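You operate a simulated robot arm through the tools that you are given. There is no shell and no other tool.

You run a simulated two-armed robot. Do the job below in one go: nothing can be reset, and whatever is moved stays where it is left.

Task
Crank the turntable to 0, lock both its pins, lower the hall stop.
Fine: pins one and two; in that order; stay at the cabinet, clear of the sweep; brake and chocks stay on.

It is judged by the outcome, as a careful person would: the job done as asked, and still so three seconds after it is handed in. It fails if anything else is knocked over, pushed out of place, dropped, spilled or broken.

Robot
Two 7-joint arms with two-finger grippers on one trunk that stands fixed in place. Base frame: the origin is at the foot of the trunk, x ahead of it, y to its left, z up. Lengths are in mm, angles in degrees, forces in N, time in s.
The left shoulder is at [71, 216, 1321], the right one opposite. With the tool pointing down near the work surface each hand reaches from about 100 to 560 mm from the base axis, measured 20 degrees to its own side. Payload 3.43 kg a hand.
Tool frame (each hand has its own): the origin (TCP) lies between the finger pads and is the grasp point; the fingertips stand 20 mm ahead of it; z points along the fingers, y is the line along which they close. The gripper opens to 124 mm; its body begins 93 mm behind the TCP.
Orientation is that of the tool frame in the base frame, as [roll, pitch, yaw] about the fixed x, y, z axes, in that order (R = Rz(yaw) Ry(pitch) Rx(roll)). With the fingers straight down and closing along the base's y, the tool's x points along the base's -x, its y along +y and its z along -z.

Tools
- The arms move only by the tool arm_command. It takes "left_steps", "right_steps" or both (then of equal length, played together; a hand with none holds still); each is a list of rows, each a list of 7 numbers: the gripper command, from -1 (fully open) to 1 (shut), values between in proportion, then the shift along the base's x, y, z in units of 40 mm (1.0 is 40 mm), then the turn, a rotation vector about the base's x, y, z in units of 6 degrees (1.0 is 6 degrees). In form: [[grip, dx, dy, dz, ax, ay, az], ...]. A call has 1 to 20 rows; each row shifts and turns the commanded pose from where the row before left it. A call with a number of a shift or a turn outside -1 to 1 is refused whole. Each row takes 0.2 s and may step no farther than 50 mm and 8.6 degrees from the row before; otherwise, or with a gripper value out of range, the whole call is refused. Where a pose cannot be reached the arm comes as near as it can. A force on the tool above 90 N (or 10 N above the force at the start of the call, whichever is more), or a blocked arm, ends the call early, and 0.2 s more pass. The fingers move at their own pace (about 72 mm/s each) and stop on an object; they squeeze with about 37 N. The grip force told is the motor's: it shows also when the fingers shut on nothing. Time passes only in rows, and 0.2 s behind the last, so rows that do not move let the fingers close. The reply holds the time, the measured pose of the TCP, the force on the tool along the base axes, the opening and the grip force, in the units named above and with some noise, with the torque about the TCP (base axes, N m) and any sound that the robot's microphone picked up.
- Cameras (640 x 400 px; columns grow to the right, rows downward): "scene" is now at [170.2, -41.2, 1490.8]; the picture's right is [-0.53, -0.85, 0.00], its down [-0.59, 0.37, -0.72] and it looks along [0.61, -0.38, -0.69] (base axes); focal length 253 px, centre (320, 200). "left" rides on the left gripper at [82, -14, -140] in its tool frame; the picture's right is [0.17, 0.99, 0.00], its down [-0.83, 0.14, -0.54] and it looks along [-0.53, 0.09, 0.84] (tool axes); focal length 243 px, centre (320, 200). "right" rides on the right gripper at [82, 14, -140] in its tool frame; the picture's right is [-0.17, 0.99, 0.00], its down [-0.83, -0.14, -0.54] and it looks along [-0.53, -0.09, 0.84] (tool axes); focal length 243 px, centre (320, 200). There is no depth. A picture from a camera that has moved, and an enlarged one, comes with that camera's place and axes in the base frame and with its lens. The place of the scene camera against the robot may be out by one fixed shift of up to 18 mm in any direction.
- grab_frame(camera): a new picture of that camera. It takes no simulated time.
- lift_body(by): moves the trunk up (or, below 0, down) by that many mm; the arms and the scene camera ride with it, the base frame stays. It gives what a move gives, with no picture.
- head_to(pan, tilt): turns the head with the scene camera to pan (to the left, within 80 degrees either way) and tilt (down, from -29 to 69), counted from straight ahead of the robot (the tilt from the chest, where the trunk bows). It gives what a move gives.
- enlarge(camera, box): a new picture of the part [left, top, right, bottom] of that camera's present view, enlarged. It takes no simulated time.
- hand_in(): hands the job in; it is judged then, once.

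Places have to be worked out from the pictures, the camera data and where the tool is seen. Open the grippers and draw the arms clear of the work before you hand the job in, unless the task says otherwise.

The tools are called after "Call:" by a JSON object that holds its "api" and its "payload". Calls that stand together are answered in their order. arm_command: Moves the arms, as the interface text tells. Its arguments: {"type":"object","properties":{"left_steps":{"type":"array","items":{"type":"array","items":{"type":"number"}}},"right_steps":{"type":"array","items":{"type":"array","items":{"type":"number"}}}},"required":[]} The other tools are called the same way: lift_body (by) moves the trunk up or down; head_to (pan, tilt) turns the head that bears the scene camera; grab_frame (camera) takes a picture; enlarge (camera, box) takes an enlarged picture of a part of a camera's view; hand_in () hands the job in.

At the start:

```text
time_s: 0.0
left_eef_pos: [427.4, -67.5, 1212.3]
left_tool_rot: [-180.0, -0.1, -179.9]
left_ft_force: [-0.3, 0.8, -0.3]
left_moment: [-0.02, -0.02, 0.04]
left_width: 124.1
left_grasp_force: 0.0
right_eef_pos: [408.4, -598.1, 1249.9]
right_tool_rot: [-179.9, 0.0, -180.0]
right_ft_force: [-0.3, 1.0, 0.1]
right_moment: [-0.03, -0.01, 0.02]
right_width: 124.1
right_grasp_force: 0.1
trunk travel left (down, up): [-475.0, 116.0]
head pan, tilt (commanded): [-32.2, 43.9]
```

scene: 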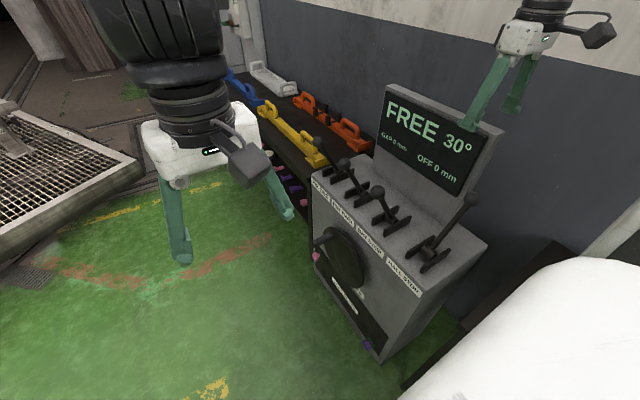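
right: 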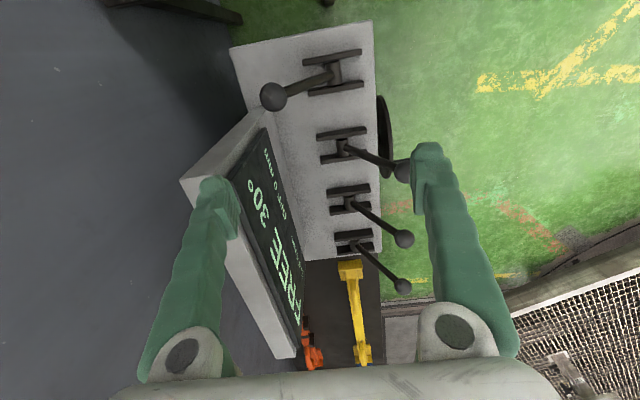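
left: 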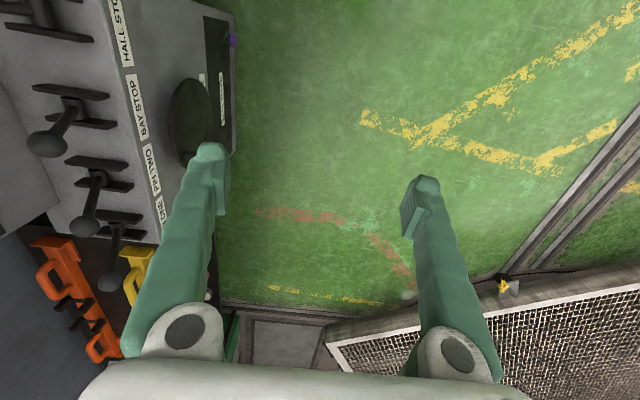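

I see a cabinet with four levers (brake/pin one, pin two, bay stop, hall stop), a crank wheel on its face and a display reading FREE 30°. I'll enlarge the views to read the labels before moving anything.

Call:
{"api": "enlarge", "payload": {"camera": "scene", "box": [290, 80, 510, 220]}}

Call:
{"api": "enlarge", "payload": {"camera": "scene", "box": [290, 160, 510, 370]}}

Call:
{"api": "enlarge", "payload": {"camera": "left", "box": [0, 0, 250, 160]}}

Call:
{"api": "enlarge", "payload": {"camera": "right", "box": [180, 20, 440, 370]}}

```text
2.86 times, centred on (400, 150) of scene
camera zoom: at [170.2, -41.2, 1490.8], right [-0.53, -0.85, 0.0], down [-0.59, 0.37, -0.72], along [0.61, -0.38, -0.69], focal length 723 px, centre (91, 343)
```

zoom: 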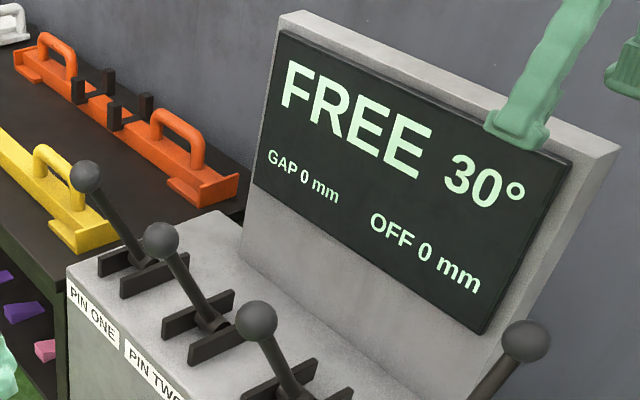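

```text
1.90 times, centred on (400, 265) of scene
camera zoom: at [170.2, -41.2, 1490.8], right [-0.53, -0.85, 0.0], down [-0.59, 0.37, -0.72], along [0.61, -0.38, -0.69], focal length 482 px, centre (168, 76)
```

zoom: 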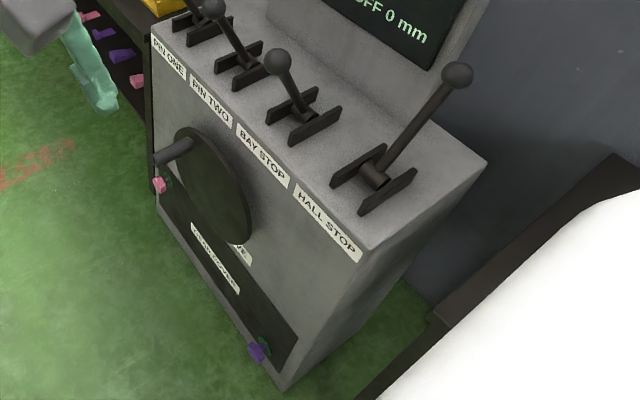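

```text
2.50 times, centred on (125, 80) of left
camera zoom: at [347.5, -81.1, 1352.6], right [-0.17, 0.99, 0.0], down [0.83, 0.14, 0.54], along [0.53, 0.09, -0.84], focal length 606 px, centre (808, 500)
```

zoom: 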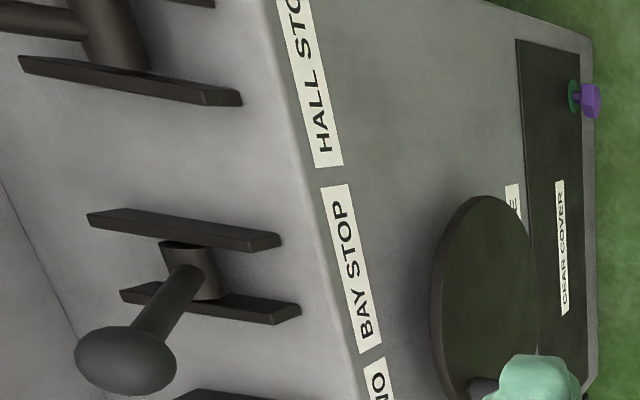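

```text
1.14 times, centred on (310, 195) of right
camera zoom: at [324.9, -584.5, 1389.6], right [0.17, 0.99, 0.0], down [0.83, -0.14, 0.54], along [0.53, -0.09, -0.84], focal length 277 px, centre (331, 206)
```

zoom: 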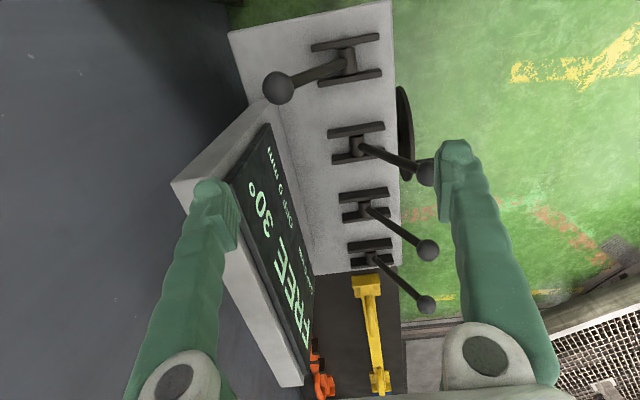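

The display shows FREE 30°, GAP 0 mm, OFF 0 mm; levers are labelled PIN ONE, PIN TWO, BAY STOP, HALL STOP, with the hall stop lever thrown the other way. I'll look round with the head to see the turntable, stops, brake and chocks.

Call:
{"api": "head_to", "payload": {"pan": 0, "tilt": 25}}

Call:
{"api": "grab_frame", "payload": {"camera": "scene"}}

Call:
{"api": "head_to", "payload": {"pan": 45, "tilt": 25}}

Call:
{"api": "grab_frame", "payload": {"camera": "scene"}}

Call:
{"api": "head_to", "payload": {"pan": -50, "tilt": 25}}

Call:
{"api": "grab_frame", "payload": {"camera": "scene"}}

```text
time_s: 1.0
left_eef_pos: [428.5, -66.9, 1212.5]
left_tool_rot: [180.0, 0.0, 180.0]
left_ft_force: [0.3, -0.2, 0.0]
left_moment: [-0.01, 0.03, -0.04]
left_width: 124.3
left_grasp_force: 0.1
right_eef_pos: [405.3, -598.4, 1250.2]
right_tool_rot: [-180.0, 0.1, -180.0]
right_ft_force: [0.1, -0.3, 0.1]
right_moment: [-0.02, -0.01, 0.01]
right_width: 123.9
right_grasp_force: 0.0
trunk travel left (down, up): [-475.0, 116.0]
head pan, tilt (commanded): [0.0, 25.0]
```

```text
taken
camera scene: at [192.8, 2.4, 1519.7], right [0.0, -1.0, 0.0], down [-0.42, 0.0, -0.91], along [0.91, 0.0, -0.42], focal length 253 px, centre (320, 200)
```

scene: 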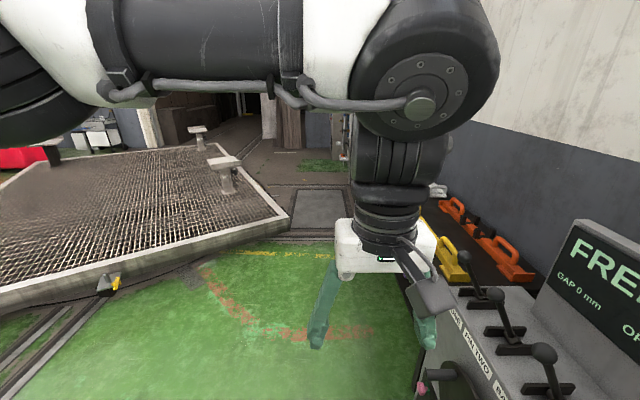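

```text
time_s: 2.1
left_eef_pos: [428.4, -66.2, 1213.3]
left_tool_rot: [180.0, -0.1, 179.9]
left_ft_force: [0.0, 0.2, 0.0]
left_moment: [0.01, 0.0, -0.01]
left_width: 124.0
left_grasp_force: 0.0
right_eef_pos: [407.5, -597.3, 1249.8]
right_tool_rot: [180.0, 0.1, 179.9]
right_ft_force: [-0.3, -1.2, 1.4]
right_moment: [0.01, 0.03, -0.01]
right_width: 124.2
right_grasp_force: 0.2
trunk travel left (down, up): [-475.0, 116.0]
head pan, tilt (commanded): [45.0, 25.0]
```

```text
taken
camera scene: at [165.9, 67.6, 1519.7], right [0.71, -0.71, 0.0], down [-0.3, -0.3, -0.91], along [0.64, 0.64, -0.42], focal length 253 px, centre (320, 200)
```

scene: 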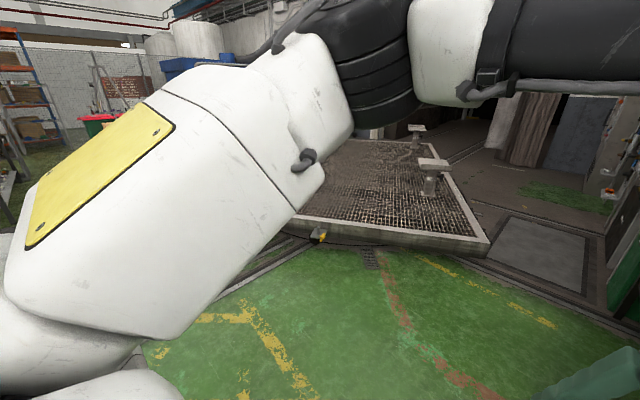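

```text
time_s: 3.8
left_eef_pos: [429.2, -66.2, 1211.6]
left_tool_rot: [180.0, 0.0, 180.0]
left_ft_force: [-0.3, 0.9, 0.5]
left_moment: [-0.01, -0.01, 0.0]
left_width: 124.0
left_grasp_force: 0.1
right_eef_pos: [407.4, -599.3, 1248.6]
right_tool_rot: [-180.0, 0.2, 180.0]
right_ft_force: [0.2, -0.3, 0.0]
right_moment: [-0.02, 0.0, 0.03]
right_width: 124.0
right_grasp_force: 0.0
trunk travel left (down, up): [-475.0, 116.0]
head pan, tilt (commanded): [-50.0, 25.0]
```

```text
taken
camera scene: at [159.9, -68.0, 1519.7], right [-0.77, -0.64, 0.0], down [-0.27, 0.32, -0.91], along [0.58, -0.69, -0.42], focal length 253 px, centre (320, 200)
```

scene: 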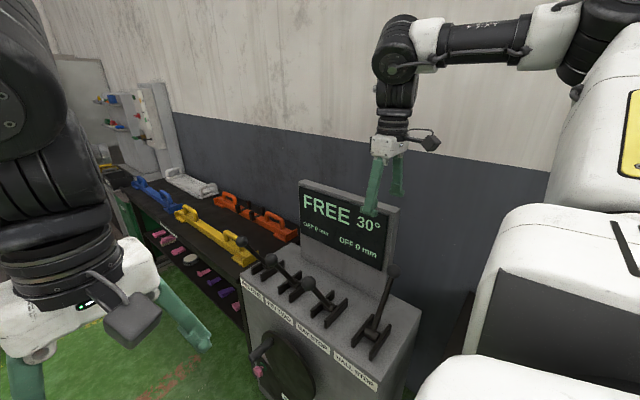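

The turntable deck is the grated platform about 30° askew. I'll zoom in to look for stops, pins, brake and chocks, and what the lever positions mean.

Call:
{"api": "enlarge", "payload": {"camera": "scene", "box": [230, 230, 410, 400]}}

Call:
{"api": "head_to", "payload": {"pan": 20, "tilt": 35}}

Call:
{"api": "grab_frame", "payload": {"camera": "scene"}}

Call:
{"api": "enlarge", "payload": {"camera": "scene", "box": [150, 40, 450, 240]}}

Call:
{"api": "enlarge", "payload": {"camera": "scene", "box": [0, 40, 300, 240]}}

```text
2.35 times, centred on (320, 315) of scene
camera zoom: at [159.9, -68.0, 1519.7], right [-0.77, -0.64, 0.0], down [-0.27, 0.32, -0.91], along [0.58, -0.69, -0.42], focal length 595 px, centre (320, -71)
```

zoom: 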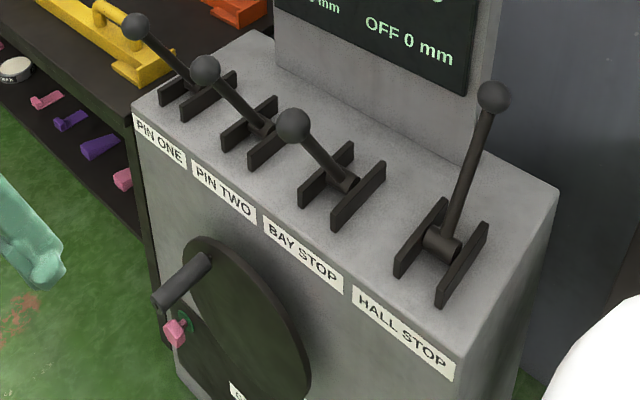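

```text
time_s: 5.2
left_eef_pos: [429.0, -66.5, 1211.9]
left_tool_rot: [-180.0, 0.0, 180.0]
left_ft_force: [0.8, 0.6, 0.4]
left_moment: [0.0, -0.06, -0.02]
left_width: 123.8
left_grasp_force: 0.1
right_eef_pos: [406.7, -598.9, 1250.9]
right_tool_rot: [-179.9, 0.1, -179.9]
right_ft_force: [0.9, -0.3, -0.8]
right_moment: [-0.02, 0.01, 0.0]
right_width: 124.3
right_grasp_force: 0.1
trunk travel left (down, up): [-475.0, 116.0]
head pan, tilt (commanded): [20.0, 35.0]
```

```text
taken
camera scene: at [183.5, 32.6, 1504.0], right [0.34, -0.94, 0.0], down [-0.54, -0.2, -0.82], along [0.77, 0.28, -0.57], focal length 253 px, centre (320, 200)
```

scene: 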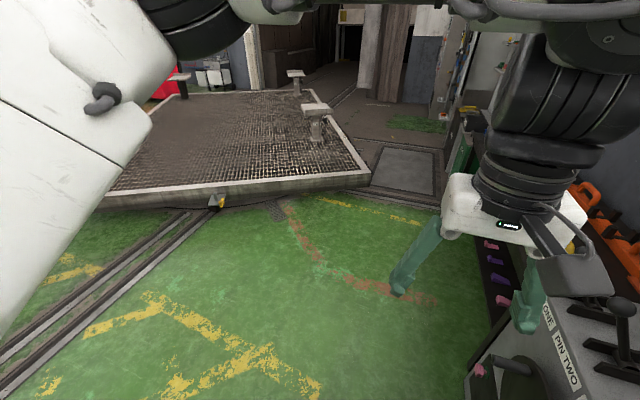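

```text
2.00 times, centred on (300, 140) of scene
camera zoom: at [183.5, 32.6, 1504.0], right [0.34, -0.94, 0.0], down [-0.54, -0.2, -0.82], along [0.77, 0.28, -0.57], focal length 506 px, centre (360, 320)
```

zoom: 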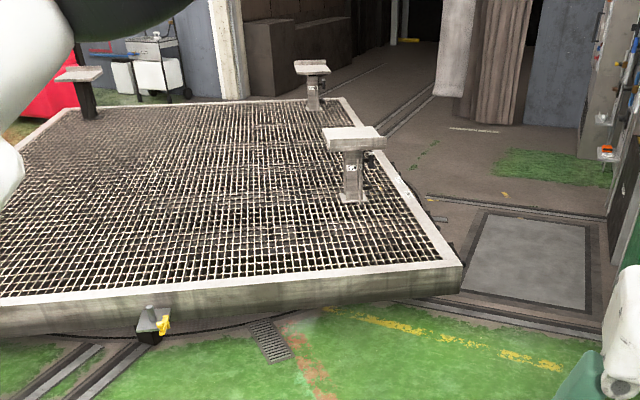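

```text
2.00 times, centred on (150, 140) of scene
camera zoom: at [183.5, 32.6, 1504.0], right [0.34, -0.94, 0.0], down [-0.54, -0.2, -0.82], along [0.77, 0.28, -0.57], focal length 506 px, centre (660, 320)
```

zoom: 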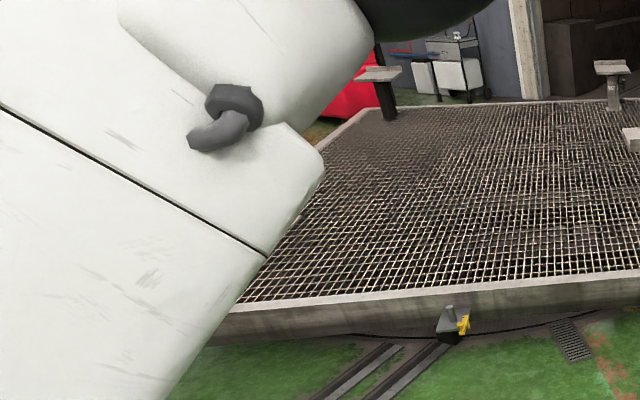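

I'll zoom further on the deck's posts, the yellow fitting, and the far rails.

Call:
{"api": "enlarge", "payload": {"camera": "scene", "box": [270, 50, 370, 150]}}

Call:
{"api": "enlarge", "payload": {"camera": "scene", "box": [180, 170, 300, 240]}}

Call:
{"api": "enlarge", "payload": {"camera": "scene", "box": [340, 60, 520, 210]}}

Call:
{"api": "enlarge", "payload": {"camera": "scene", "box": [150, 40, 300, 110]}}

```text
4.00 times, centred on (320, 100) of scene
camera zoom: at [183.5, 32.6, 1504.0], right [0.34, -0.94, 0.0], down [-0.54, -0.2, -0.82], along [0.77, 0.28, -0.57], focal length 1012 px, centre (320, 600)
```

zoom: 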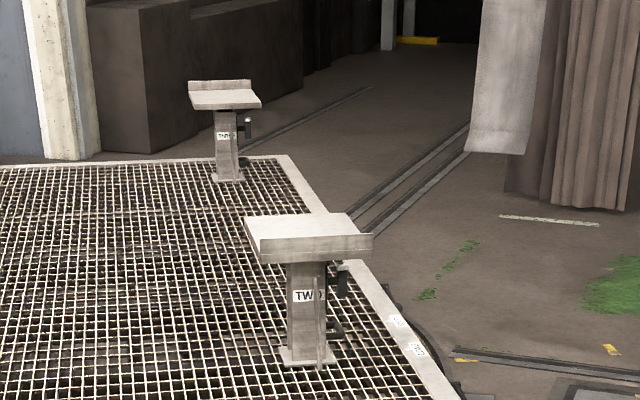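

```text
5.33 times, centred on (240, 205) of scene
camera zoom: at [183.5, 32.6, 1504.0], right [0.34, -0.94, 0.0], down [-0.54, -0.2, -0.82], along [0.77, 0.28, -0.57], focal length 1349 px, centre (747, 173)
```

zoom: 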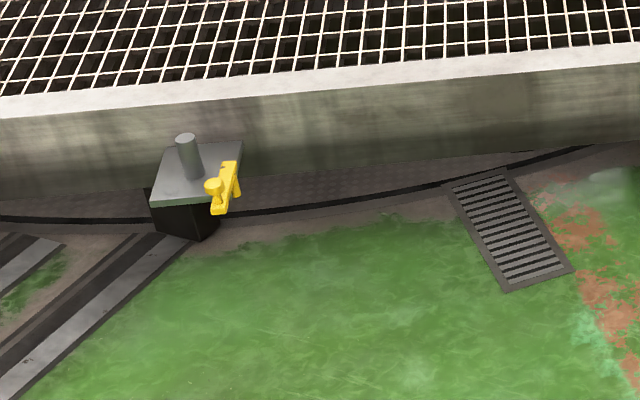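

```text
2.67 times, centred on (430, 135) of scene
camera zoom: at [183.5, 32.6, 1504.0], right [0.34, -0.94, 0.0], down [-0.54, -0.2, -0.82], along [0.77, 0.28, -0.57], focal length 674 px, centre (27, 373)
```

zoom: 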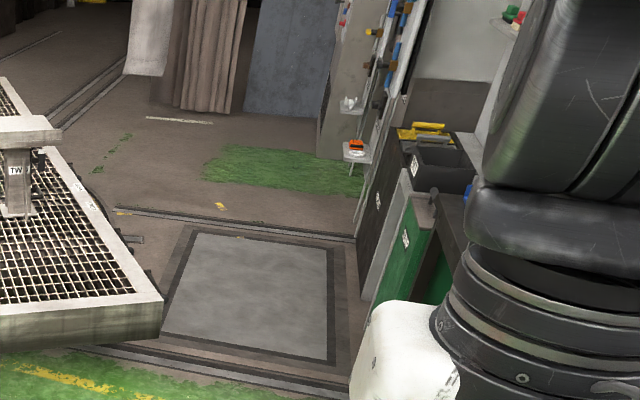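

```text
4.27 times, centred on (225, 75) of scene
camera zoom: at [183.5, 32.6, 1504.0], right [0.34, -0.94, 0.0], down [-0.54, -0.2, -0.82], along [0.77, 0.28, -0.57], focal length 1079 px, centre (725, 733)
```

zoom: 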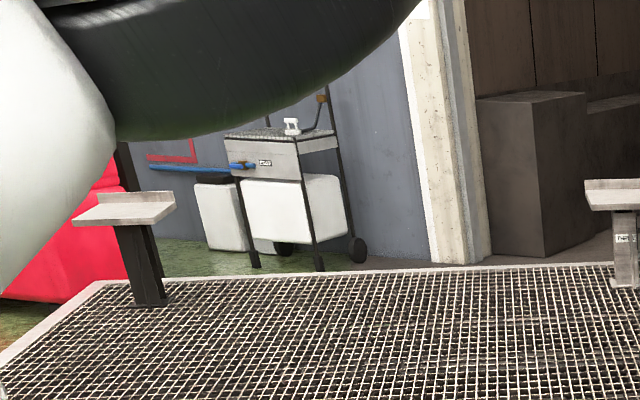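

The levers sit roughly at x 375–850 along the cabinet top (z≈790), and the crank wheel is on its front face near z≈575. I'll aim the head at the cabinet for a cleaner view of crank and levers.

Call:
{"api": "head_to", "payload": {"pan": -38, "tilt": 50}}

Call:
{"api": "grab_frame", "payload": {"camera": "scene"}}

Call:
{"api": "enlarge", "payload": {"camera": "scene", "box": [220, 60, 400, 170]}}

Call:
{"api": "enlarge", "payload": {"camera": "scene", "box": [220, 130, 400, 250]}}

Call:
{"api": "enlarge", "payload": {"camera": "scene", "box": [220, 180, 400, 300]}}

```text
time_s: 6.5
left_eef_pos: [429.0, -66.8, 1212.2]
left_tool_rot: [-179.9, 0.0, -180.0]
left_ft_force: [0.2, 0.4, 0.1]
left_moment: [0.0, -0.01, 0.0]
left_width: 124.1
left_grasp_force: 0.1
right_eef_pos: [406.4, -599.5, 1250.1]
right_tool_rot: [180.0, 0.1, 179.9]
right_ft_force: [-0.2, 0.6, -0.4]
right_moment: [-0.01, -0.03, 0.03]
right_width: 123.9
right_grasp_force: 0.1
trunk travel left (down, up): [-475.0, 116.0]
head pan, tilt (commanded): [-38.0, 50.0]
```

```text
taken
camera scene: at [161.4, -44.8, 1482.2], right [-0.62, -0.79, 0.0], down [-0.6, 0.47, -0.64], along [0.51, -0.4, -0.77], focal length 253 px, centre (320, 200)
```

scene: 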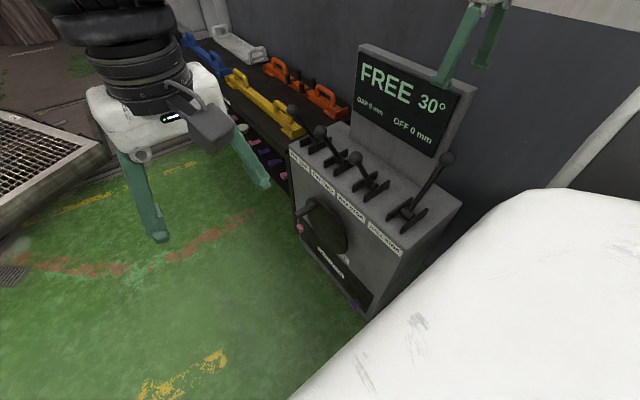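

```text
3.56 times, centred on (310, 115) of scene
camera zoom: at [161.4, -44.8, 1482.2], right [-0.62, -0.79, 0.0], down [-0.6, 0.47, -0.64], along [0.51, -0.4, -0.77], focal length 899 px, centre (356, 502)
```

zoom: 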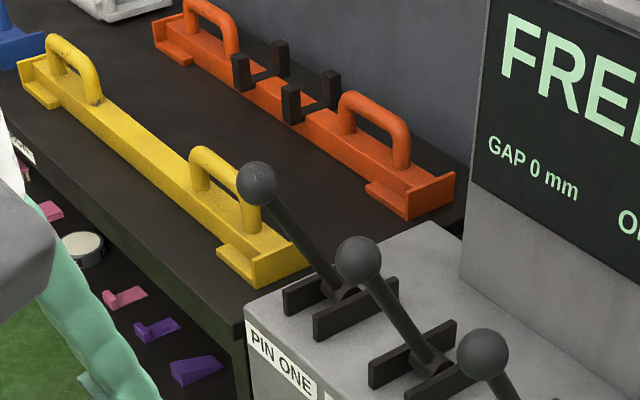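

```text
3.33 times, centred on (310, 190) of scene
camera zoom: at [161.4, -44.8, 1482.2], right [-0.62, -0.79, 0.0], down [-0.6, 0.47, -0.64], along [0.51, -0.4, -0.77], focal length 843 px, centre (353, 233)
```

zoom: 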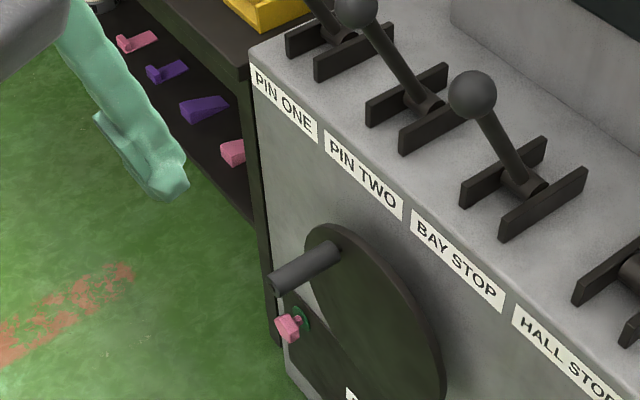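

```text
3.33 times, centred on (310, 240) of scene
camera zoom: at [161.4, -44.8, 1482.2], right [-0.62, -0.79, 0.0], down [-0.6, 0.47, -0.64], along [0.51, -0.4, -0.77], focal length 843 px, centre (353, 67)
```

zoom: 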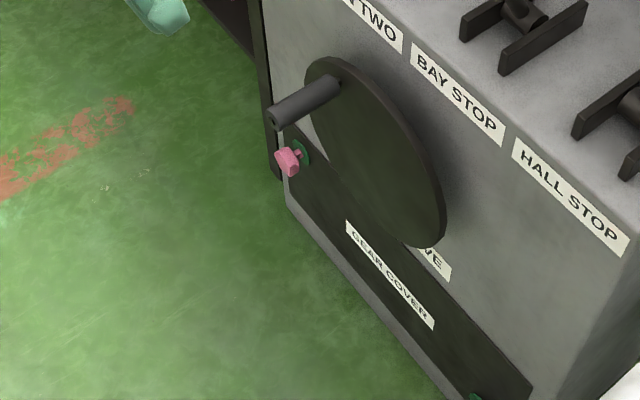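

Triangulating from several views puts the knobs (forward position) at y≈-467, z≈1003 at x≈535 (bay), 697 (pin two) and 856 (pin one). The hall knob is back at about (378,-664,1005). Before choosing a method I'll test the right arm's reach in free air, turning its tool forward and stretching well above the levers.

Call:
{"api": "arm_command", "payload": {"right_steps": [[-1, 0.3, 0.1, 0.2, 0, -1, 0], [-1, 0.3, 0.1, 0.2, 0, -1, 0], [-1, 0.3, 0.1, 0.2, 0, -1, 0], [-1, 0.3, 0.1, 0.2, 0, -1, 0], [-1, 0.3, 0.1, 0.2, 0, -1, 0], [-1, 0.3, 0.1, 0.2, 0, -1, 0], [-1, 0.3, 0.1, 0.2, 0, -1, 0], [-1, 0.3, 0.1, 0.2, 0, -1, 0], [-1, 0.3, 0.1, 0.2, 0, -1, 0], [-1, 0.3, 0.1, 0.2, 0, -1, 0], [-1, 0.3, 0.1, 0, 0, -1, 0], [-1, 0.3, 0.1, 0, 0, -1, 0]]}}

Call:
{"api": "grab_frame", "payload": {"camera": "scene"}}

Call:
{"api": "grab_frame", "payload": {"camera": "right"}}

```text
time_s: 9.1
left_eef_pos: [428.7, -66.6, 1213.1]
left_tool_rot: [-180.0, 0.0, 179.9]
left_ft_force: [0.3, -0.1, 0.5]
left_moment: [0.0, 0.01, -0.01]
left_width: 123.8
left_grasp_force: 0.2
right_eef_pos: [550.7, -549.7, 1329.2]
right_tool_rot: [179.9, 72.1, 179.9]
right_ft_force: [0.2, 0.2, -0.4]
right_moment: [0.01, 0.0, 0.03]
right_width: 124.0
right_grasp_force: 0.1
trunk travel left (down, up): [-475.0, 116.0]
head pan, tilt (commanded): [-38.0, 50.0]
```

```text
taken
camera scene: at [161.3, -44.9, 1482.2], right [-0.62, -0.79, 0.0], down [-0.6, 0.47, -0.64], along [0.51, -0.4, -0.77], focal length 253 px, centre (320, 200)
```

scene: 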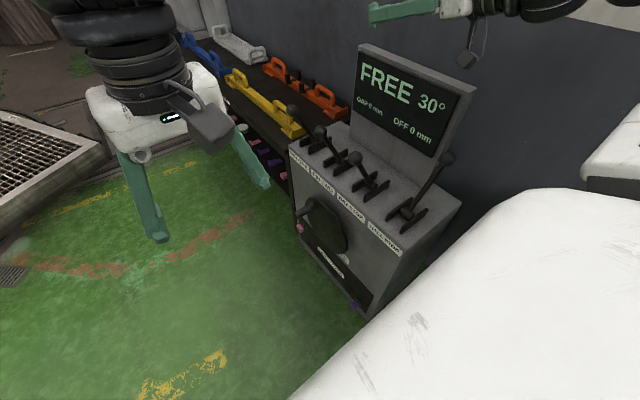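

```text
taken
camera right: at [392.8, -535.2, 1294.7], right [0.05, 0.99, 0.16], down [-0.26, -0.14, 0.96], along [0.96, -0.09, 0.25], focal length 243 px, centre (320, 200)
```

right: 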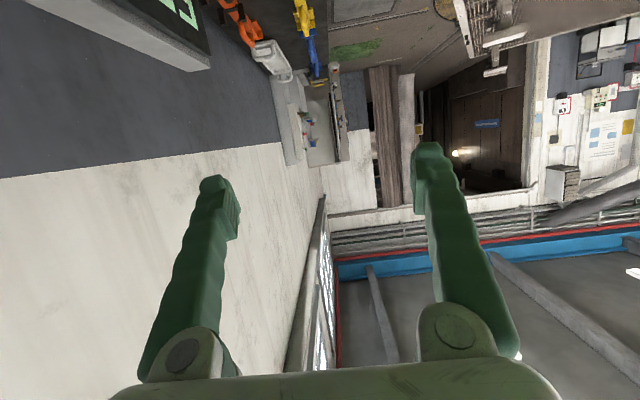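

The arm tracked exactly to (551,-550,1329). I'll stretch it on toward x≈860 at this height to find its limit.

Call:
{"api": "arm_command", "payload": {"right_steps": [[-1, 0.8, 0.2, 0, 0, -1, 0], [-1, 0.8, 0.2, 0, 0, -1, 0], [-1, 0.8, 0.2, 0, 0, -1, 0], [-1, 0.8, 0.2, 0, 0, 0, 0], [-1, 0.8, 0.2, 0, 0, 0, 0], [-1, 0.8, 0.2, 0, 0, 0, 0], [-1, 0.8, 0.2, 0, 0, 0, 0], [-1, 0.8, 0.2, 0, 0, 0, 0], [-1, 0.8, 0.2, 0, 0, 0, 0], [-1, 0, 0, 0, 0, 0, 0]]}}

Call:
{"api": "grab_frame", "payload": {"camera": "scene"}}

```text
time_s: 11.3
left_eef_pos: [427.0, -66.7, 1212.5]
left_tool_rot: [179.9, 0.0, 180.0]
left_ft_force: [0.1, 0.0, -0.7]
left_moment: [0.01, 0.0, 0.06]
left_width: 124.0
left_grasp_force: 0.1
right_eef_pos: [837.4, -479.1, 1331.2]
right_tool_rot: [9.2, 89.9, 9.2]
right_ft_force: [0.5, -1.2, 0.1]
right_moment: [0.0, 0.0, 0.0]
right_width: 124.2
right_grasp_force: 0.1
trunk travel left (down, up): [-475.0, 116.0]
head pan, tilt (commanded): [-38.0, 50.0]
```

```text
taken
camera scene: at [160.4, -45.2, 1482.4], right [-0.62, -0.79, 0.0], down [-0.6, 0.47, -0.64], along [0.51, -0.4, -0.77], focal length 253 px, centre (320, 200)
```

scene: 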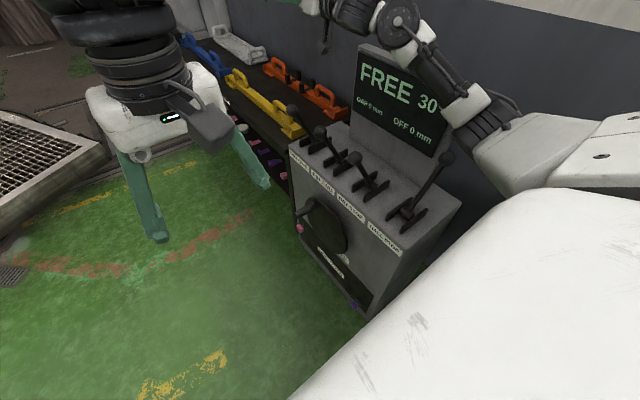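

It reached 810 mm from the shoulder without trouble, so I'll push the free-air test farther, toward x≈940.

Call:
{"api": "arm_command", "payload": {"right_steps": [[-1, 0.8, -0.2, 0, 0, 0, 0], [-1, 0.8, -0.2, 0, 0, 0, 0], [-1, 0.8, -0.2, 0, 0, 0, 0], [-1, 0, 0, 0, 0, 0, 0]]}}

Call:
{"api": "grab_frame", "payload": {"camera": "scene"}}

```text
time_s: 12.3
left_eef_pos: [428.0, -68.1, 1211.8]
left_tool_rot: [180.0, 0.0, 180.0]
left_ft_force: [0.4, -0.2, 0.6]
left_moment: [0.01, -0.03, -0.02]
left_width: 124.1
left_grasp_force: 0.0
right_eef_pos: [935.3, -501.3, 1331.3]
right_tool_rot: [25.7, 89.9, 25.6]
right_ft_force: [0.0, -0.3, 0.6]
right_moment: [0.05, -0.02, 0.01]
right_width: 124.1
right_grasp_force: 0.1
trunk travel left (down, up): [-475.0, 116.0]
head pan, tilt (commanded): [-38.0, 50.0]
```

```text
taken
camera scene: at [161.0, -45.2, 1482.3], right [-0.62, -0.79, 0.0], down [-0.6, 0.47, -0.64], along [0.51, -0.4, -0.77], focal length 253 px, centre (320, 200)
```

scene: 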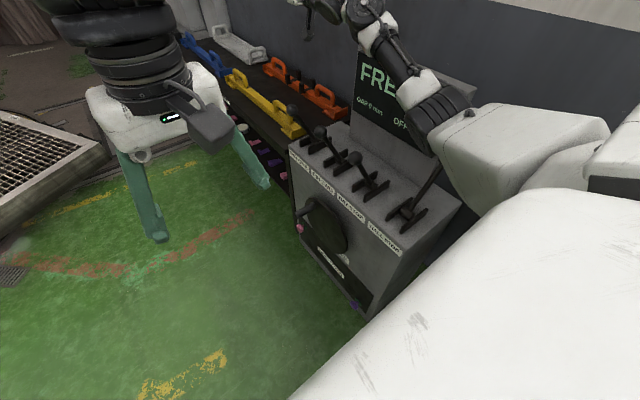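

Reach is ample (910 mm and still tracking). Now I retract the right arm in front of the cabinet, rolling the hand so its pads close vertically. At the same time I shift the left arm away to the left.

Call:
{"api": "arm_command", "payload": {"right_steps": [[-1, -0.72, 0.28, 0, 1, 0, 0], [-1, -0.72, 0.28, 0, 1, 0, 0], [-1, -0.72, 0.28, 0, 1, 0, 0], [-1, -0.72, 0.28, 0, 1, 0, 0], [-1, -0.72, 0.28, 0, 1, 0, 0], [-1, -0.72, 0.28, 0, 1, 0, 0], [-1, -0.72, 0.28, 0, 1, 0, 0], [-1, -0.72, 0.28, 0, 1, 0, 0], [-1, -0.72, 0.28, 0, 1, 0, 0], [-1, -0.72, 0.28, 0, 1, 0, 0], [-1, -0.72, 0.28, 0, 1, 0, 0], [-1, -0.72, 0.28, 0, 1, 0, 0], [-1, -0.72, 0.28, 0, 1, 0, 0], [-1, -0.72, 0.28, 0, 1, 0, 0], [-1, -0.72, 0.28, 0, 1, 0, 0]], "left_steps": [[-1, 0, 0.4, 0, 0, 0, 0], [-1, 0, 0.4, 0, 0, 0, 0], [-1, 0, 0.4, 0, 0, 0, 0], [-1, 0, 0.4, 0, 0, 0, 0], [-1, 0, 0.4, 0, 0, 0, 0], [-1, 0, 0.4, 0, 0, 0, 0], [-1, 0, 0.4, 0, 0, 0, 0], [-1, 0, 0.4, 0, 0, 0, 0], [-1, 0, 0.4, 0, 0, 0, 0], [-1, 0, 0.4, 0, 0, 0, 0], [-1, 0, 0.4, 0, 0, 0, 0], [-1, 0, 0.4, 0, 0, 0, 0], [-1, 0, 0.4, 0, 0, 0, 0], [-1, 0, 0.4, 0, 0, 0, 0], [-1, 0, 0.4, 0, 0, 0, 0]]}}

Call:
{"api": "grab_frame", "payload": {"camera": "scene"}}

Call:
{"api": "grab_frame", "payload": {"camera": "left"}}

Call:
{"api": "grab_frame", "payload": {"camera": "right"}}

```text
time_s: 15.5
left_eef_pos: [413.4, 165.2, 1206.2]
left_tool_rot: [180.0, 0.1, -179.9]
left_ft_force: [0.1, -0.4, 0.9]
left_moment: [-0.03, -0.01, 0.02]
left_width: 123.8
left_grasp_force: 0.1
left hand out of reach, approached as far as the arm can: row 13, 14, 15
right_eef_pos: [610.2, -374.9, 1330.4]
right_tool_rot: [90.0, 21.9, 89.9]
right_ft_force: [0.3, -0.1, -0.9]
right_moment: [-0.05, -0.01, -0.06]
right_width: 124.0
right_grasp_force: 0.1
right hand out of reach, approached as far as the arm can: row 12, 13, 14, 15
trunk travel left (down, up): [-475.0, 116.0]
head pan, tilt (commanded): [-38.0, 50.0]
```

```text
taken
camera scene: at [161.3, -44.0, 1482.3], right [-0.62, -0.79, 0.0], down [-0.6, 0.47, -0.64], along [0.51, -0.4, -0.77], focal length 253 px, centre (320, 200)
```

scene: 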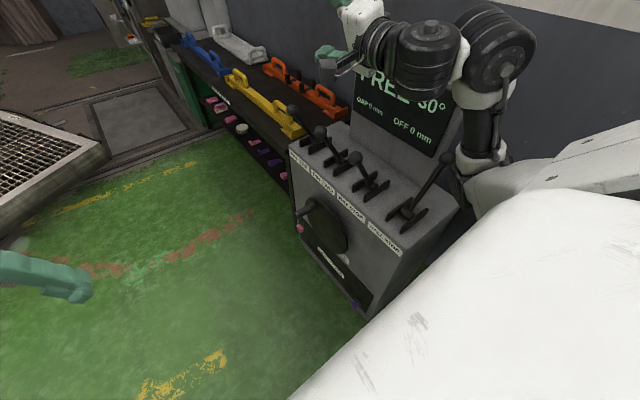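

```text
taken
camera left: at [330.5, 151.5, 1345.9], right [-0.17, 0.99, 0.0], down [0.83, 0.14, 0.54], along [0.53, 0.09, -0.84], focal length 243 px, centre (320, 200)
```

left: 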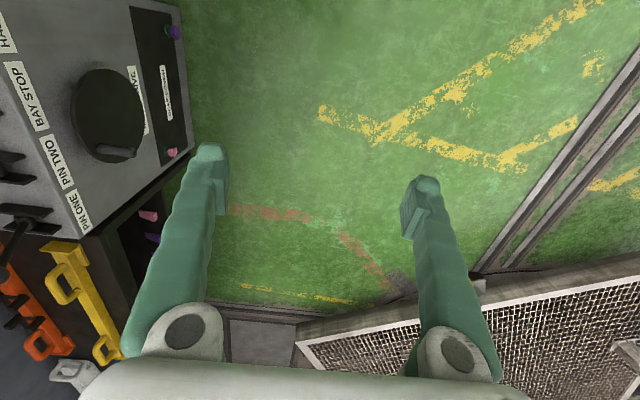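

```text
taken
camera right: at [469.2, -293.9, 1312.1], right [0.0, 0.22, 0.98], down [-0.54, -0.82, 0.18], along [0.84, -0.53, 0.12], focal length 243 px, centre (320, 200)
```

right: 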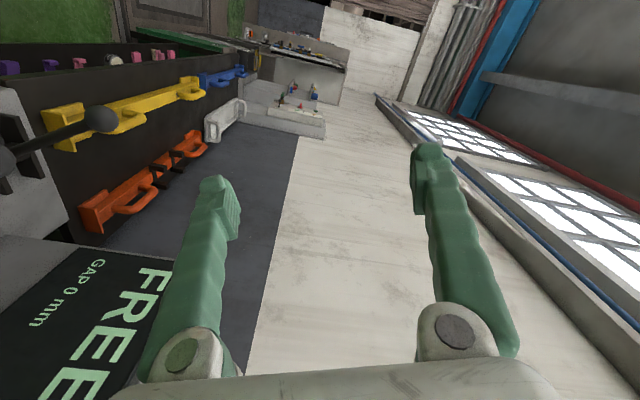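

Row 12 onward was out of reach: the +90° roll seems to hit a wrist limit and the elbow has swung low near the hall lever. I'll undo the roll here, above everything, and then try the opposite roll direction.

Call:
{"api": "arm_command", "payload": {"right_steps": [[-1, 0.2, 0, 0.1, -1, 0, 0], [-1, 0.2, 0, 0.1, -1, 0, 0], [-1, 0.2, 0, 0.1, -1, 0, 0], [-1, 0.2, 0, 0, -1, 0, 0], [-1, 0.2, 0, 0, -1, 0, 0], [-1, 0, 0, 0, -1, 0, 0], [-1, 0, 0, 0, -1, 0, 0], [-1, 0, 0, 0, -1, 0, 0], [-1, 0, 0, 0, -1, 0, 0], [-1, 0, 0, 0, -1, 0, 0], [-1, 0, 0, 0, -1, 0, 0]]}}

Call:
{"api": "grab_frame", "payload": {"camera": "scene"}}

```text
time_s: 17.9
left_eef_pos: [409.8, 164.2, 1205.5]
left_tool_rot: [179.9, 0.1, -179.8]
left_ft_force: [0.2, 0.2, 0.6]
left_moment: [-0.03, -0.01, -0.02]
left_width: 124.1
left_grasp_force: 0.2
right_eef_pos: [649.3, -376.8, 1341.0]
right_tool_rot: [87.8, 88.1, 87.8]
right_ft_force: [-0.6, 0.0, 0.6]
right_moment: [-0.02, 0.03, 0.01]
right_width: 124.0
right_grasp_force: 0.2
trunk travel left (down, up): [-475.0, 116.0]
head pan, tilt (commanded): [-38.0, 50.0]
```

```text
taken
camera scene: at [161.3, -44.9, 1482.2], right [-0.62, -0.79, 0.0], down [-0.6, 0.47, -0.64], along [0.51, -0.4, -0.77], focal length 253 px, centre (320, 200)
```

scene: 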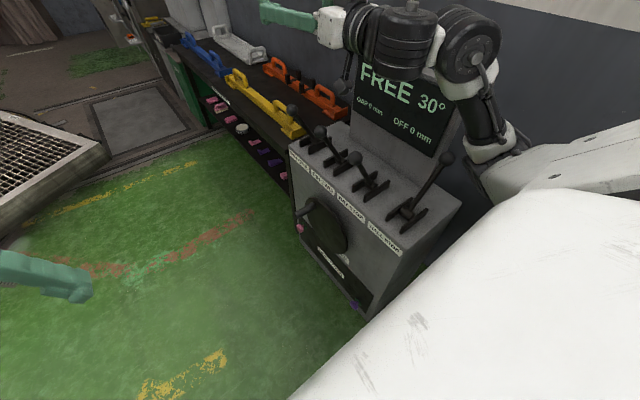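

The roll is back to zero (the command stops where the arm does). Now I roll the other way by 90° and pull back slightly.

Call:
{"api": "arm_command", "payload": {"right_steps": [[-1, 0, 0.1, 0, -1, 0, 0], [-1, 0, 0.1, 0, -1, 0, 0], [-1, 0, 0.1, 0, -1, 0, 0], [-1, 0, 0.1, 0, -1, 0, 0], [-1, 0, 0.1, 0, -1, 0, 0], [-1, 0, 0.1, 0, -1, 0, 0], [-1, 0, 0.1, 0, -1, 0, 0], [-1, 0, 0.1, 0, -1, 0, 0], [-1, 0, 0.1, 0, -1, 0, 0], [-1, 0, 0.1, 0, -1, 0, 0], [-1, 0, 0.1, 0, -1, 0, 0], [-1, 0, 0.1, 0, -1, 0, 0], [-1, 0, 0.1, 0, -1, 0, 0], [-1, 0, 0.1, 0, -1, 0, 0], [-1, 0, 0.1, 0, -1, 0, 0]]}}

Call:
{"api": "grab_frame", "payload": {"camera": "scene"}}

Call:
{"api": "grab_frame", "payload": {"camera": "right"}}

```text
time_s: 21.1
left_eef_pos: [412.2, 165.8, 1205.4]
left_tool_rot: [-180.0, 0.0, -179.9]
left_ft_force: [0.6, 0.3, 0.6]
left_moment: [0.0, 0.0, 0.02]
left_width: 124.0
left_grasp_force: 0.0
right_eef_pos: [650.0, -315.9, 1341.9]
right_tool_rot: [-90.0, 2.0, -89.9]
right_ft_force: [1.0, 0.7, -0.4]
right_moment: [-0.01, -0.02, 0.01]
right_width: 124.1
right_grasp_force: 0.1
trunk travel left (down, up): [-475.0, 116.0]
head pan, tilt (commanded): [-38.0, 50.0]
```

```text
taken
camera scene: at [161.4, -44.7, 1482.2], right [-0.62, -0.79, 0.0], down [-0.6, 0.47, -0.64], along [0.51, -0.4, -0.77], focal length 253 px, centre (320, 200)
```

scene: 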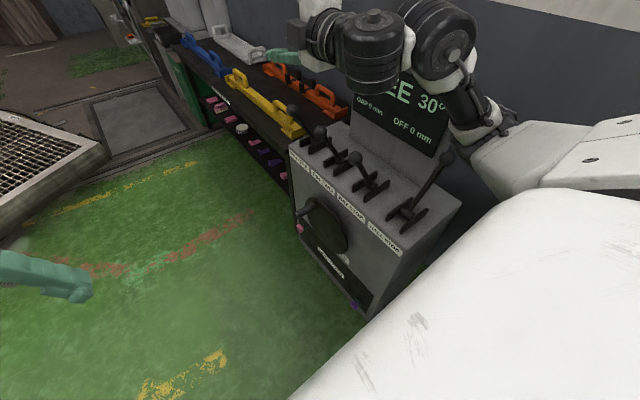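

```text
taken
camera right: at [509.0, -397.5, 1325.0], right [0.0, 0.2, -0.98], down [-0.54, 0.82, 0.17], along [0.84, 0.53, 0.11], focal length 243 px, centre (320, 200)
```

right: 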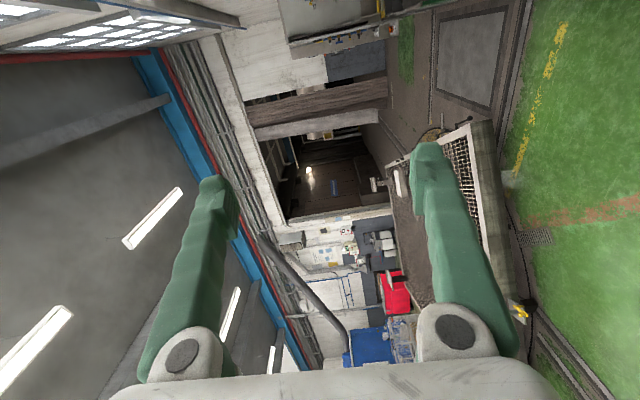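

Roll −90° works (pads close vertically, tool forward). Now I turn the tool to point diagonally down toward the crank face, about (0.45,−0.65,−0.6), with pad normal perpendicular to the handle axis. I do this in free air in front of the cabinet.

Call:
{"api": "arm_command", "payload": {"right_steps": [[-1, -0.15, 0.05, -0.3, -0.287, 0.77, -0.574], [-1, -0.15, 0.05, -0.3, -0.287, 0.77, -0.574], [-1, -0.15, 0.05, -0.3, -0.287, 0.77, -0.574], [-1, -0.15, 0.05, -0.3, -0.287, 0.77, -0.574], [-1, -0.15, 0.05, -0.3, -0.287, 0.77, -0.574], [-1, -0.15, 0.05, -0.3, -0.287, 0.77, -0.574], [-1, -0.15, 0.05, -0.3, -0.287, 0.77, -0.574], [-1, -0.15, 0.05, -0.3, -0.287, 0.77, -0.574], [-1, -0.15, 0.05, -0.3, -0.287, 0.77, -0.574], [-1, -0.15, 0.05, -0.3, -0.287, 0.77, -0.574], [-1, -0.15, 0.05, -0.3, -0.287, 0.77, -0.574]]}}

Call:
{"api": "grab_frame", "payload": {"camera": "scene"}}

Call:
{"api": "grab_frame", "payload": {"camera": "right"}}

```text
time_s: 23.5
left_eef_pos: [412.5, 165.3, 1206.0]
left_tool_rot: [-180.0, 0.0, -179.9]
left_ft_force: [-0.2, 0.2, -0.1]
left_moment: [-0.02, 0.0, 0.02]
left_width: 124.1
left_grasp_force: 0.1
right_eef_pos: [649.2, -315.5, 1341.5]
right_tool_rot: [-90.0, 2.0, -90.0]
right_ft_force: [-0.6, 0.0, 0.0]
right_moment: [0.0, -0.03, -0.04]
right_width: 124.0
right_grasp_force: 0.1
right hand out of reach, approached as far as the arm can: row 1, 2, 3, 4, 5, 6, 7, 8, 9, 10, 11
trunk travel left (down, up): [-475.0, 116.0]
head pan, tilt (commanded): [-38.0, 50.0]
```

```text
taken
camera scene: at [161.3, -44.8, 1482.2], right [-0.62, -0.79, 0.0], down [-0.6, 0.47, -0.64], along [0.51, -0.4, -0.77], focal length 253 px, centre (320, 200)
```

scene: 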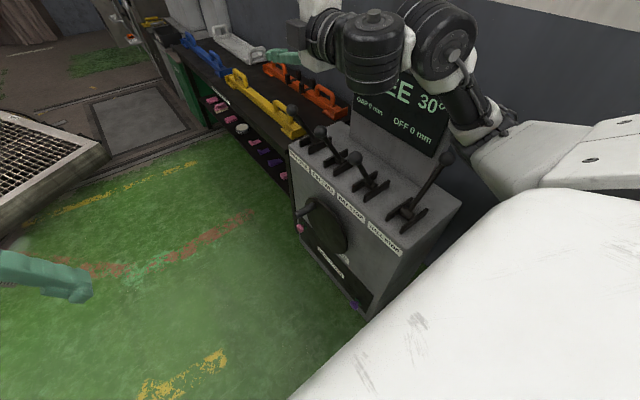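

```text
taken
camera right: at [508.9, -397.6, 1324.8], right [0.0, 0.2, -0.98], down [-0.54, 0.82, 0.17], along [0.84, 0.53, 0.11], focal length 243 px, centre (320, 200)
```

right: 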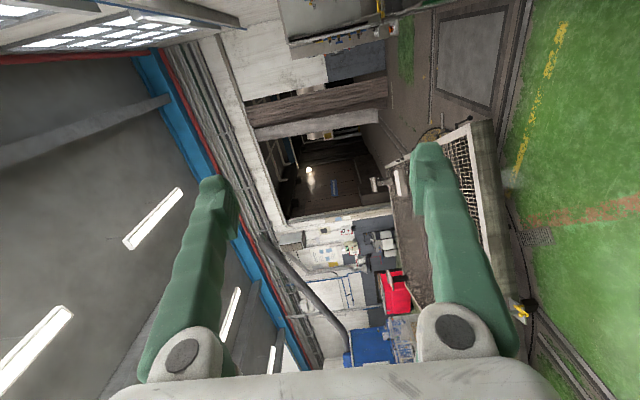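

That direction is refused right away; I think the wrist is folded too close to the shoulder (elbow flex limit) rather than a roll limit. I'll go forward and down while making the same turn, so the arm opens out.

Call:
{"api": "arm_command", "payload": {"right_steps": [[-1, 0.9, 0, 0, 0, 0, 0], [-1, 0.9, 0, -0.3, 0, 0, 0], [-1, 0.1, 0, -0.6, -0.287, 0.77, -0.574], [-1, 0.1, 0, -0.6, -0.287, 0.77, -0.574], [-1, 0.1, 0, -0.6, -0.287, 0.77, -0.574], [-1, 0.1, -0.05, -0.6, -0.287, 0.77, -0.574], [-1, 0, -0.05, -0.6, -0.287, 0.77, -0.574], [-1, 0, -0.05, -0.6, -0.287, 0.77, -0.574], [-1, 0, -0.05, -0.6, -0.287, 0.77, -0.574], [-1, 0, 0, -0.6, -0.287, 0.77, -0.574], [-1, 0, 0, -0.6, -0.287, 0.77, -0.574], [-1, 0, 0, -0.6, -0.287, 0.77, -0.574], [-1, 0, 0, -0.6, -0.287, 0.77, -0.574]]}}

Call:
{"api": "grab_frame", "payload": {"camera": "scene"}}

Call:
{"api": "grab_frame", "payload": {"camera": "right"}}

```text
time_s: 26.3
left_eef_pos: [413.0, 166.3, 1205.3]
left_tool_rot: [-180.0, 0.1, -179.8]
left_ft_force: [-0.9, -0.1, 0.0]
left_moment: [-0.01, -0.01, 0.02]
left_width: 123.9
left_grasp_force: 0.0
right_eef_pos: [736.2, -323.4, 1066.6]
right_tool_rot: [-134.5, -30.2, -119.1]
right_ft_force: [0.5, -0.3, 0.8]
right_moment: [-0.02, -0.04, 0.0]
right_width: 123.6
right_grasp_force: 0.0
trunk travel left (down, up): [-475.0, 116.0]
head pan, tilt (commanded): [-38.0, 50.0]
```

```text
taken
camera scene: at [162.1, -44.3, 1482.2], right [-0.62, -0.79, 0.0], down [-0.6, 0.47, -0.64], along [0.51, -0.4, -0.77], focal length 253 px, centre (320, 200)
```

scene: 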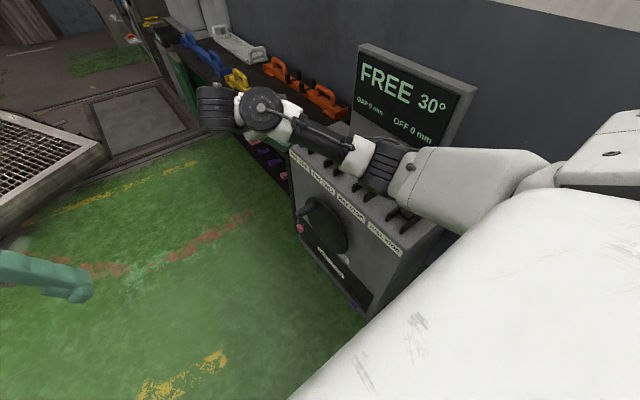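

```text
taken
camera right: at [628.1, -293.9, 1184.2], right [-0.71, 0.15, -0.69], down [0.22, 0.98, 0.0], along [0.67, -0.15, -0.72], focal length 243 px, centre (320, 200)
```

right: 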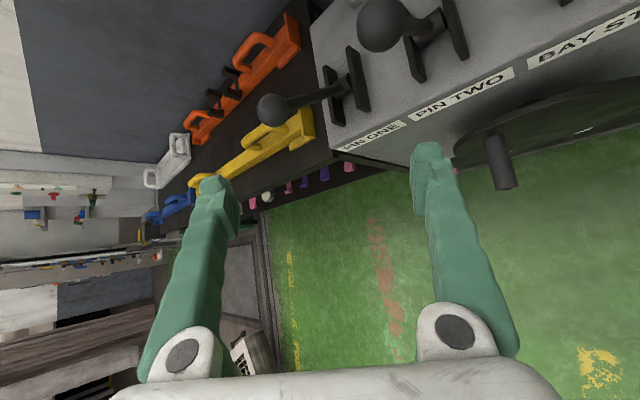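

The turn works when the arm is stretched. Combining views puts the crank centre near (605,-430,618), radius ≈113, with the handle stub at x≈675, z≈700, running from y≈-420 out to -332. I lower the trunk 250 mm so the whole crank circle comes within comfortable reach.

Call:
{"api": "lift_body", "payload": {"by": -250}}

Call:
{"api": "grab_frame", "payload": {"camera": "scene"}}

Call:
{"api": "grab_frame", "payload": {"camera": "right"}}

Call:
{"api": "grab_frame", "payload": {"camera": "left"}}

```text
time_s: 28.9
left_eef_pos: [412.0, 165.8, 955.9]
left_tool_rot: [-180.0, 0.0, 180.0]
left_ft_force: [0.1, -0.5, -0.1]
left_moment: [0.02, -0.01, 0.01]
left_width: 124.1
left_grasp_force: 0.1
right_eef_pos: [735.3, -324.3, 762.4]
right_tool_rot: [-139.5, -32.4, -116.4]
right_ft_force: [-0.1, 0.2, 0.4]
right_moment: [0.01, 0.03, 0.01]
right_width: 123.7
right_grasp_force: 0.1
trunk travel left (down, up): [-225.0, 366.0]
head pan, tilt (commanded): [-38.0, 50.0]
```

```text
taken
camera scene: at [233.3, -44.9, 1223.9], right [-0.62, -0.79, 0.0], down [-0.6, 0.47, -0.64], along [0.51, -0.4, -0.77], focal length 253 px, centre (320, 200)
```

scene: 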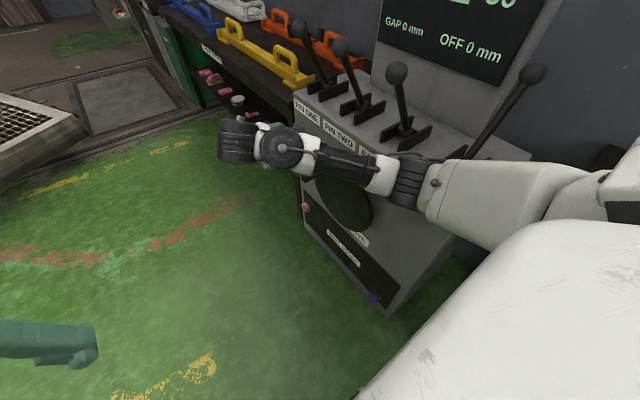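

```text
taken
camera right: at [636.8, -294.8, 888.9], right [-0.76, 0.15, -0.63], down [0.21, 0.98, -0.02], along [0.61, -0.15, -0.78], focal length 243 px, centre (320, 200)
```

right: 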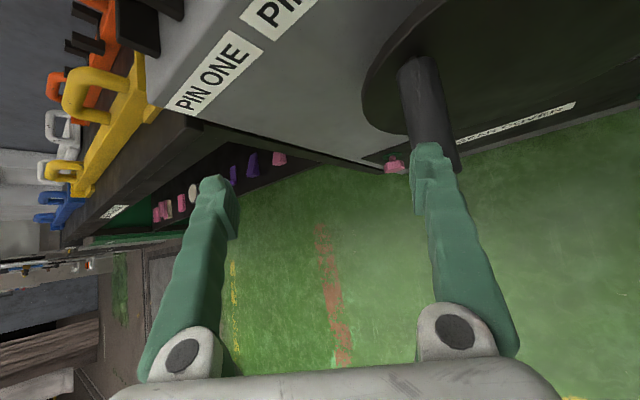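

```text
taken
camera left: at [329.8, 151.6, 1096.8], right [-0.17, 0.99, 0.0], down [0.83, 0.14, 0.54], along [0.53, 0.09, -0.84], focal length 243 px, centre (320, 200)
```

left: 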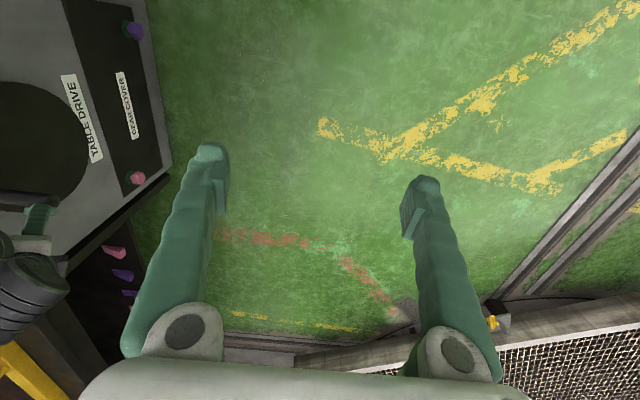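

The chest moved down and slightly forward; the label beside the wheel reads TABLE DRIVE. Combining the two right-hand views, the handle stub lies at x≈672, z≈705, from y≈-412 (disc face) to -331, about 28 mm thick. I'll re-aim the head to see the display and crank together.

Call:
{"api": "head_to", "payload": {"pan": -45, "tilt": 36}}

Call:
{"api": "grab_frame", "payload": {"camera": "scene"}}

Call:
{"api": "enlarge", "payload": {"camera": "right", "box": [340, 0, 640, 200]}}

```text
time_s: 29.6
left_eef_pos: [411.9, 164.9, 956.1]
left_tool_rot: [180.0, -0.1, -180.0]
left_ft_force: [0.3, -0.4, -0.5]
left_moment: [0.01, -0.01, 0.01]
left_width: 123.8
left_grasp_force: 0.1
right_eef_pos: [735.9, -324.1, 762.5]
right_tool_rot: [-139.7, -32.4, -116.4]
right_ft_force: [0.5, 0.2, 0.9]
right_moment: [0.01, 0.05, -0.02]
right_width: 123.5
right_grasp_force: 0.1
trunk travel left (down, up): [-225.0, 366.0]
head pan, tilt (commanded): [-45.0, 36.0]
```

```text
taken
camera scene: at [234.7, -59.2, 1244.0], right [-0.71, -0.71, 0.0], down [-0.42, 0.42, -0.81], along [0.57, -0.57, -0.59], focal length 253 px, centre (320, 200)
```

scene: 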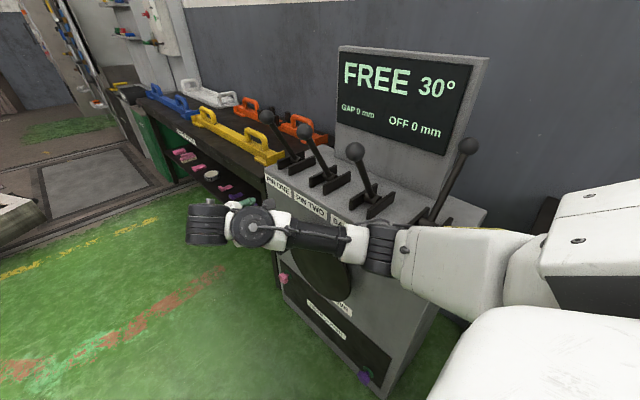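

```text
2.00 times, centred on (490, 100) of right
camera zoom: at [636.9, -294.7, 888.7], right [-0.76, 0.15, -0.63], down [0.21, 0.98, -0.02], along [0.61, -0.15, -0.78], focal length 485 px, centre (-20, 400)
```

zoom: 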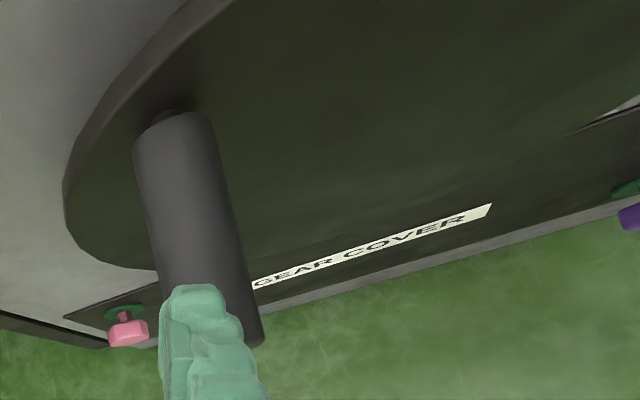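

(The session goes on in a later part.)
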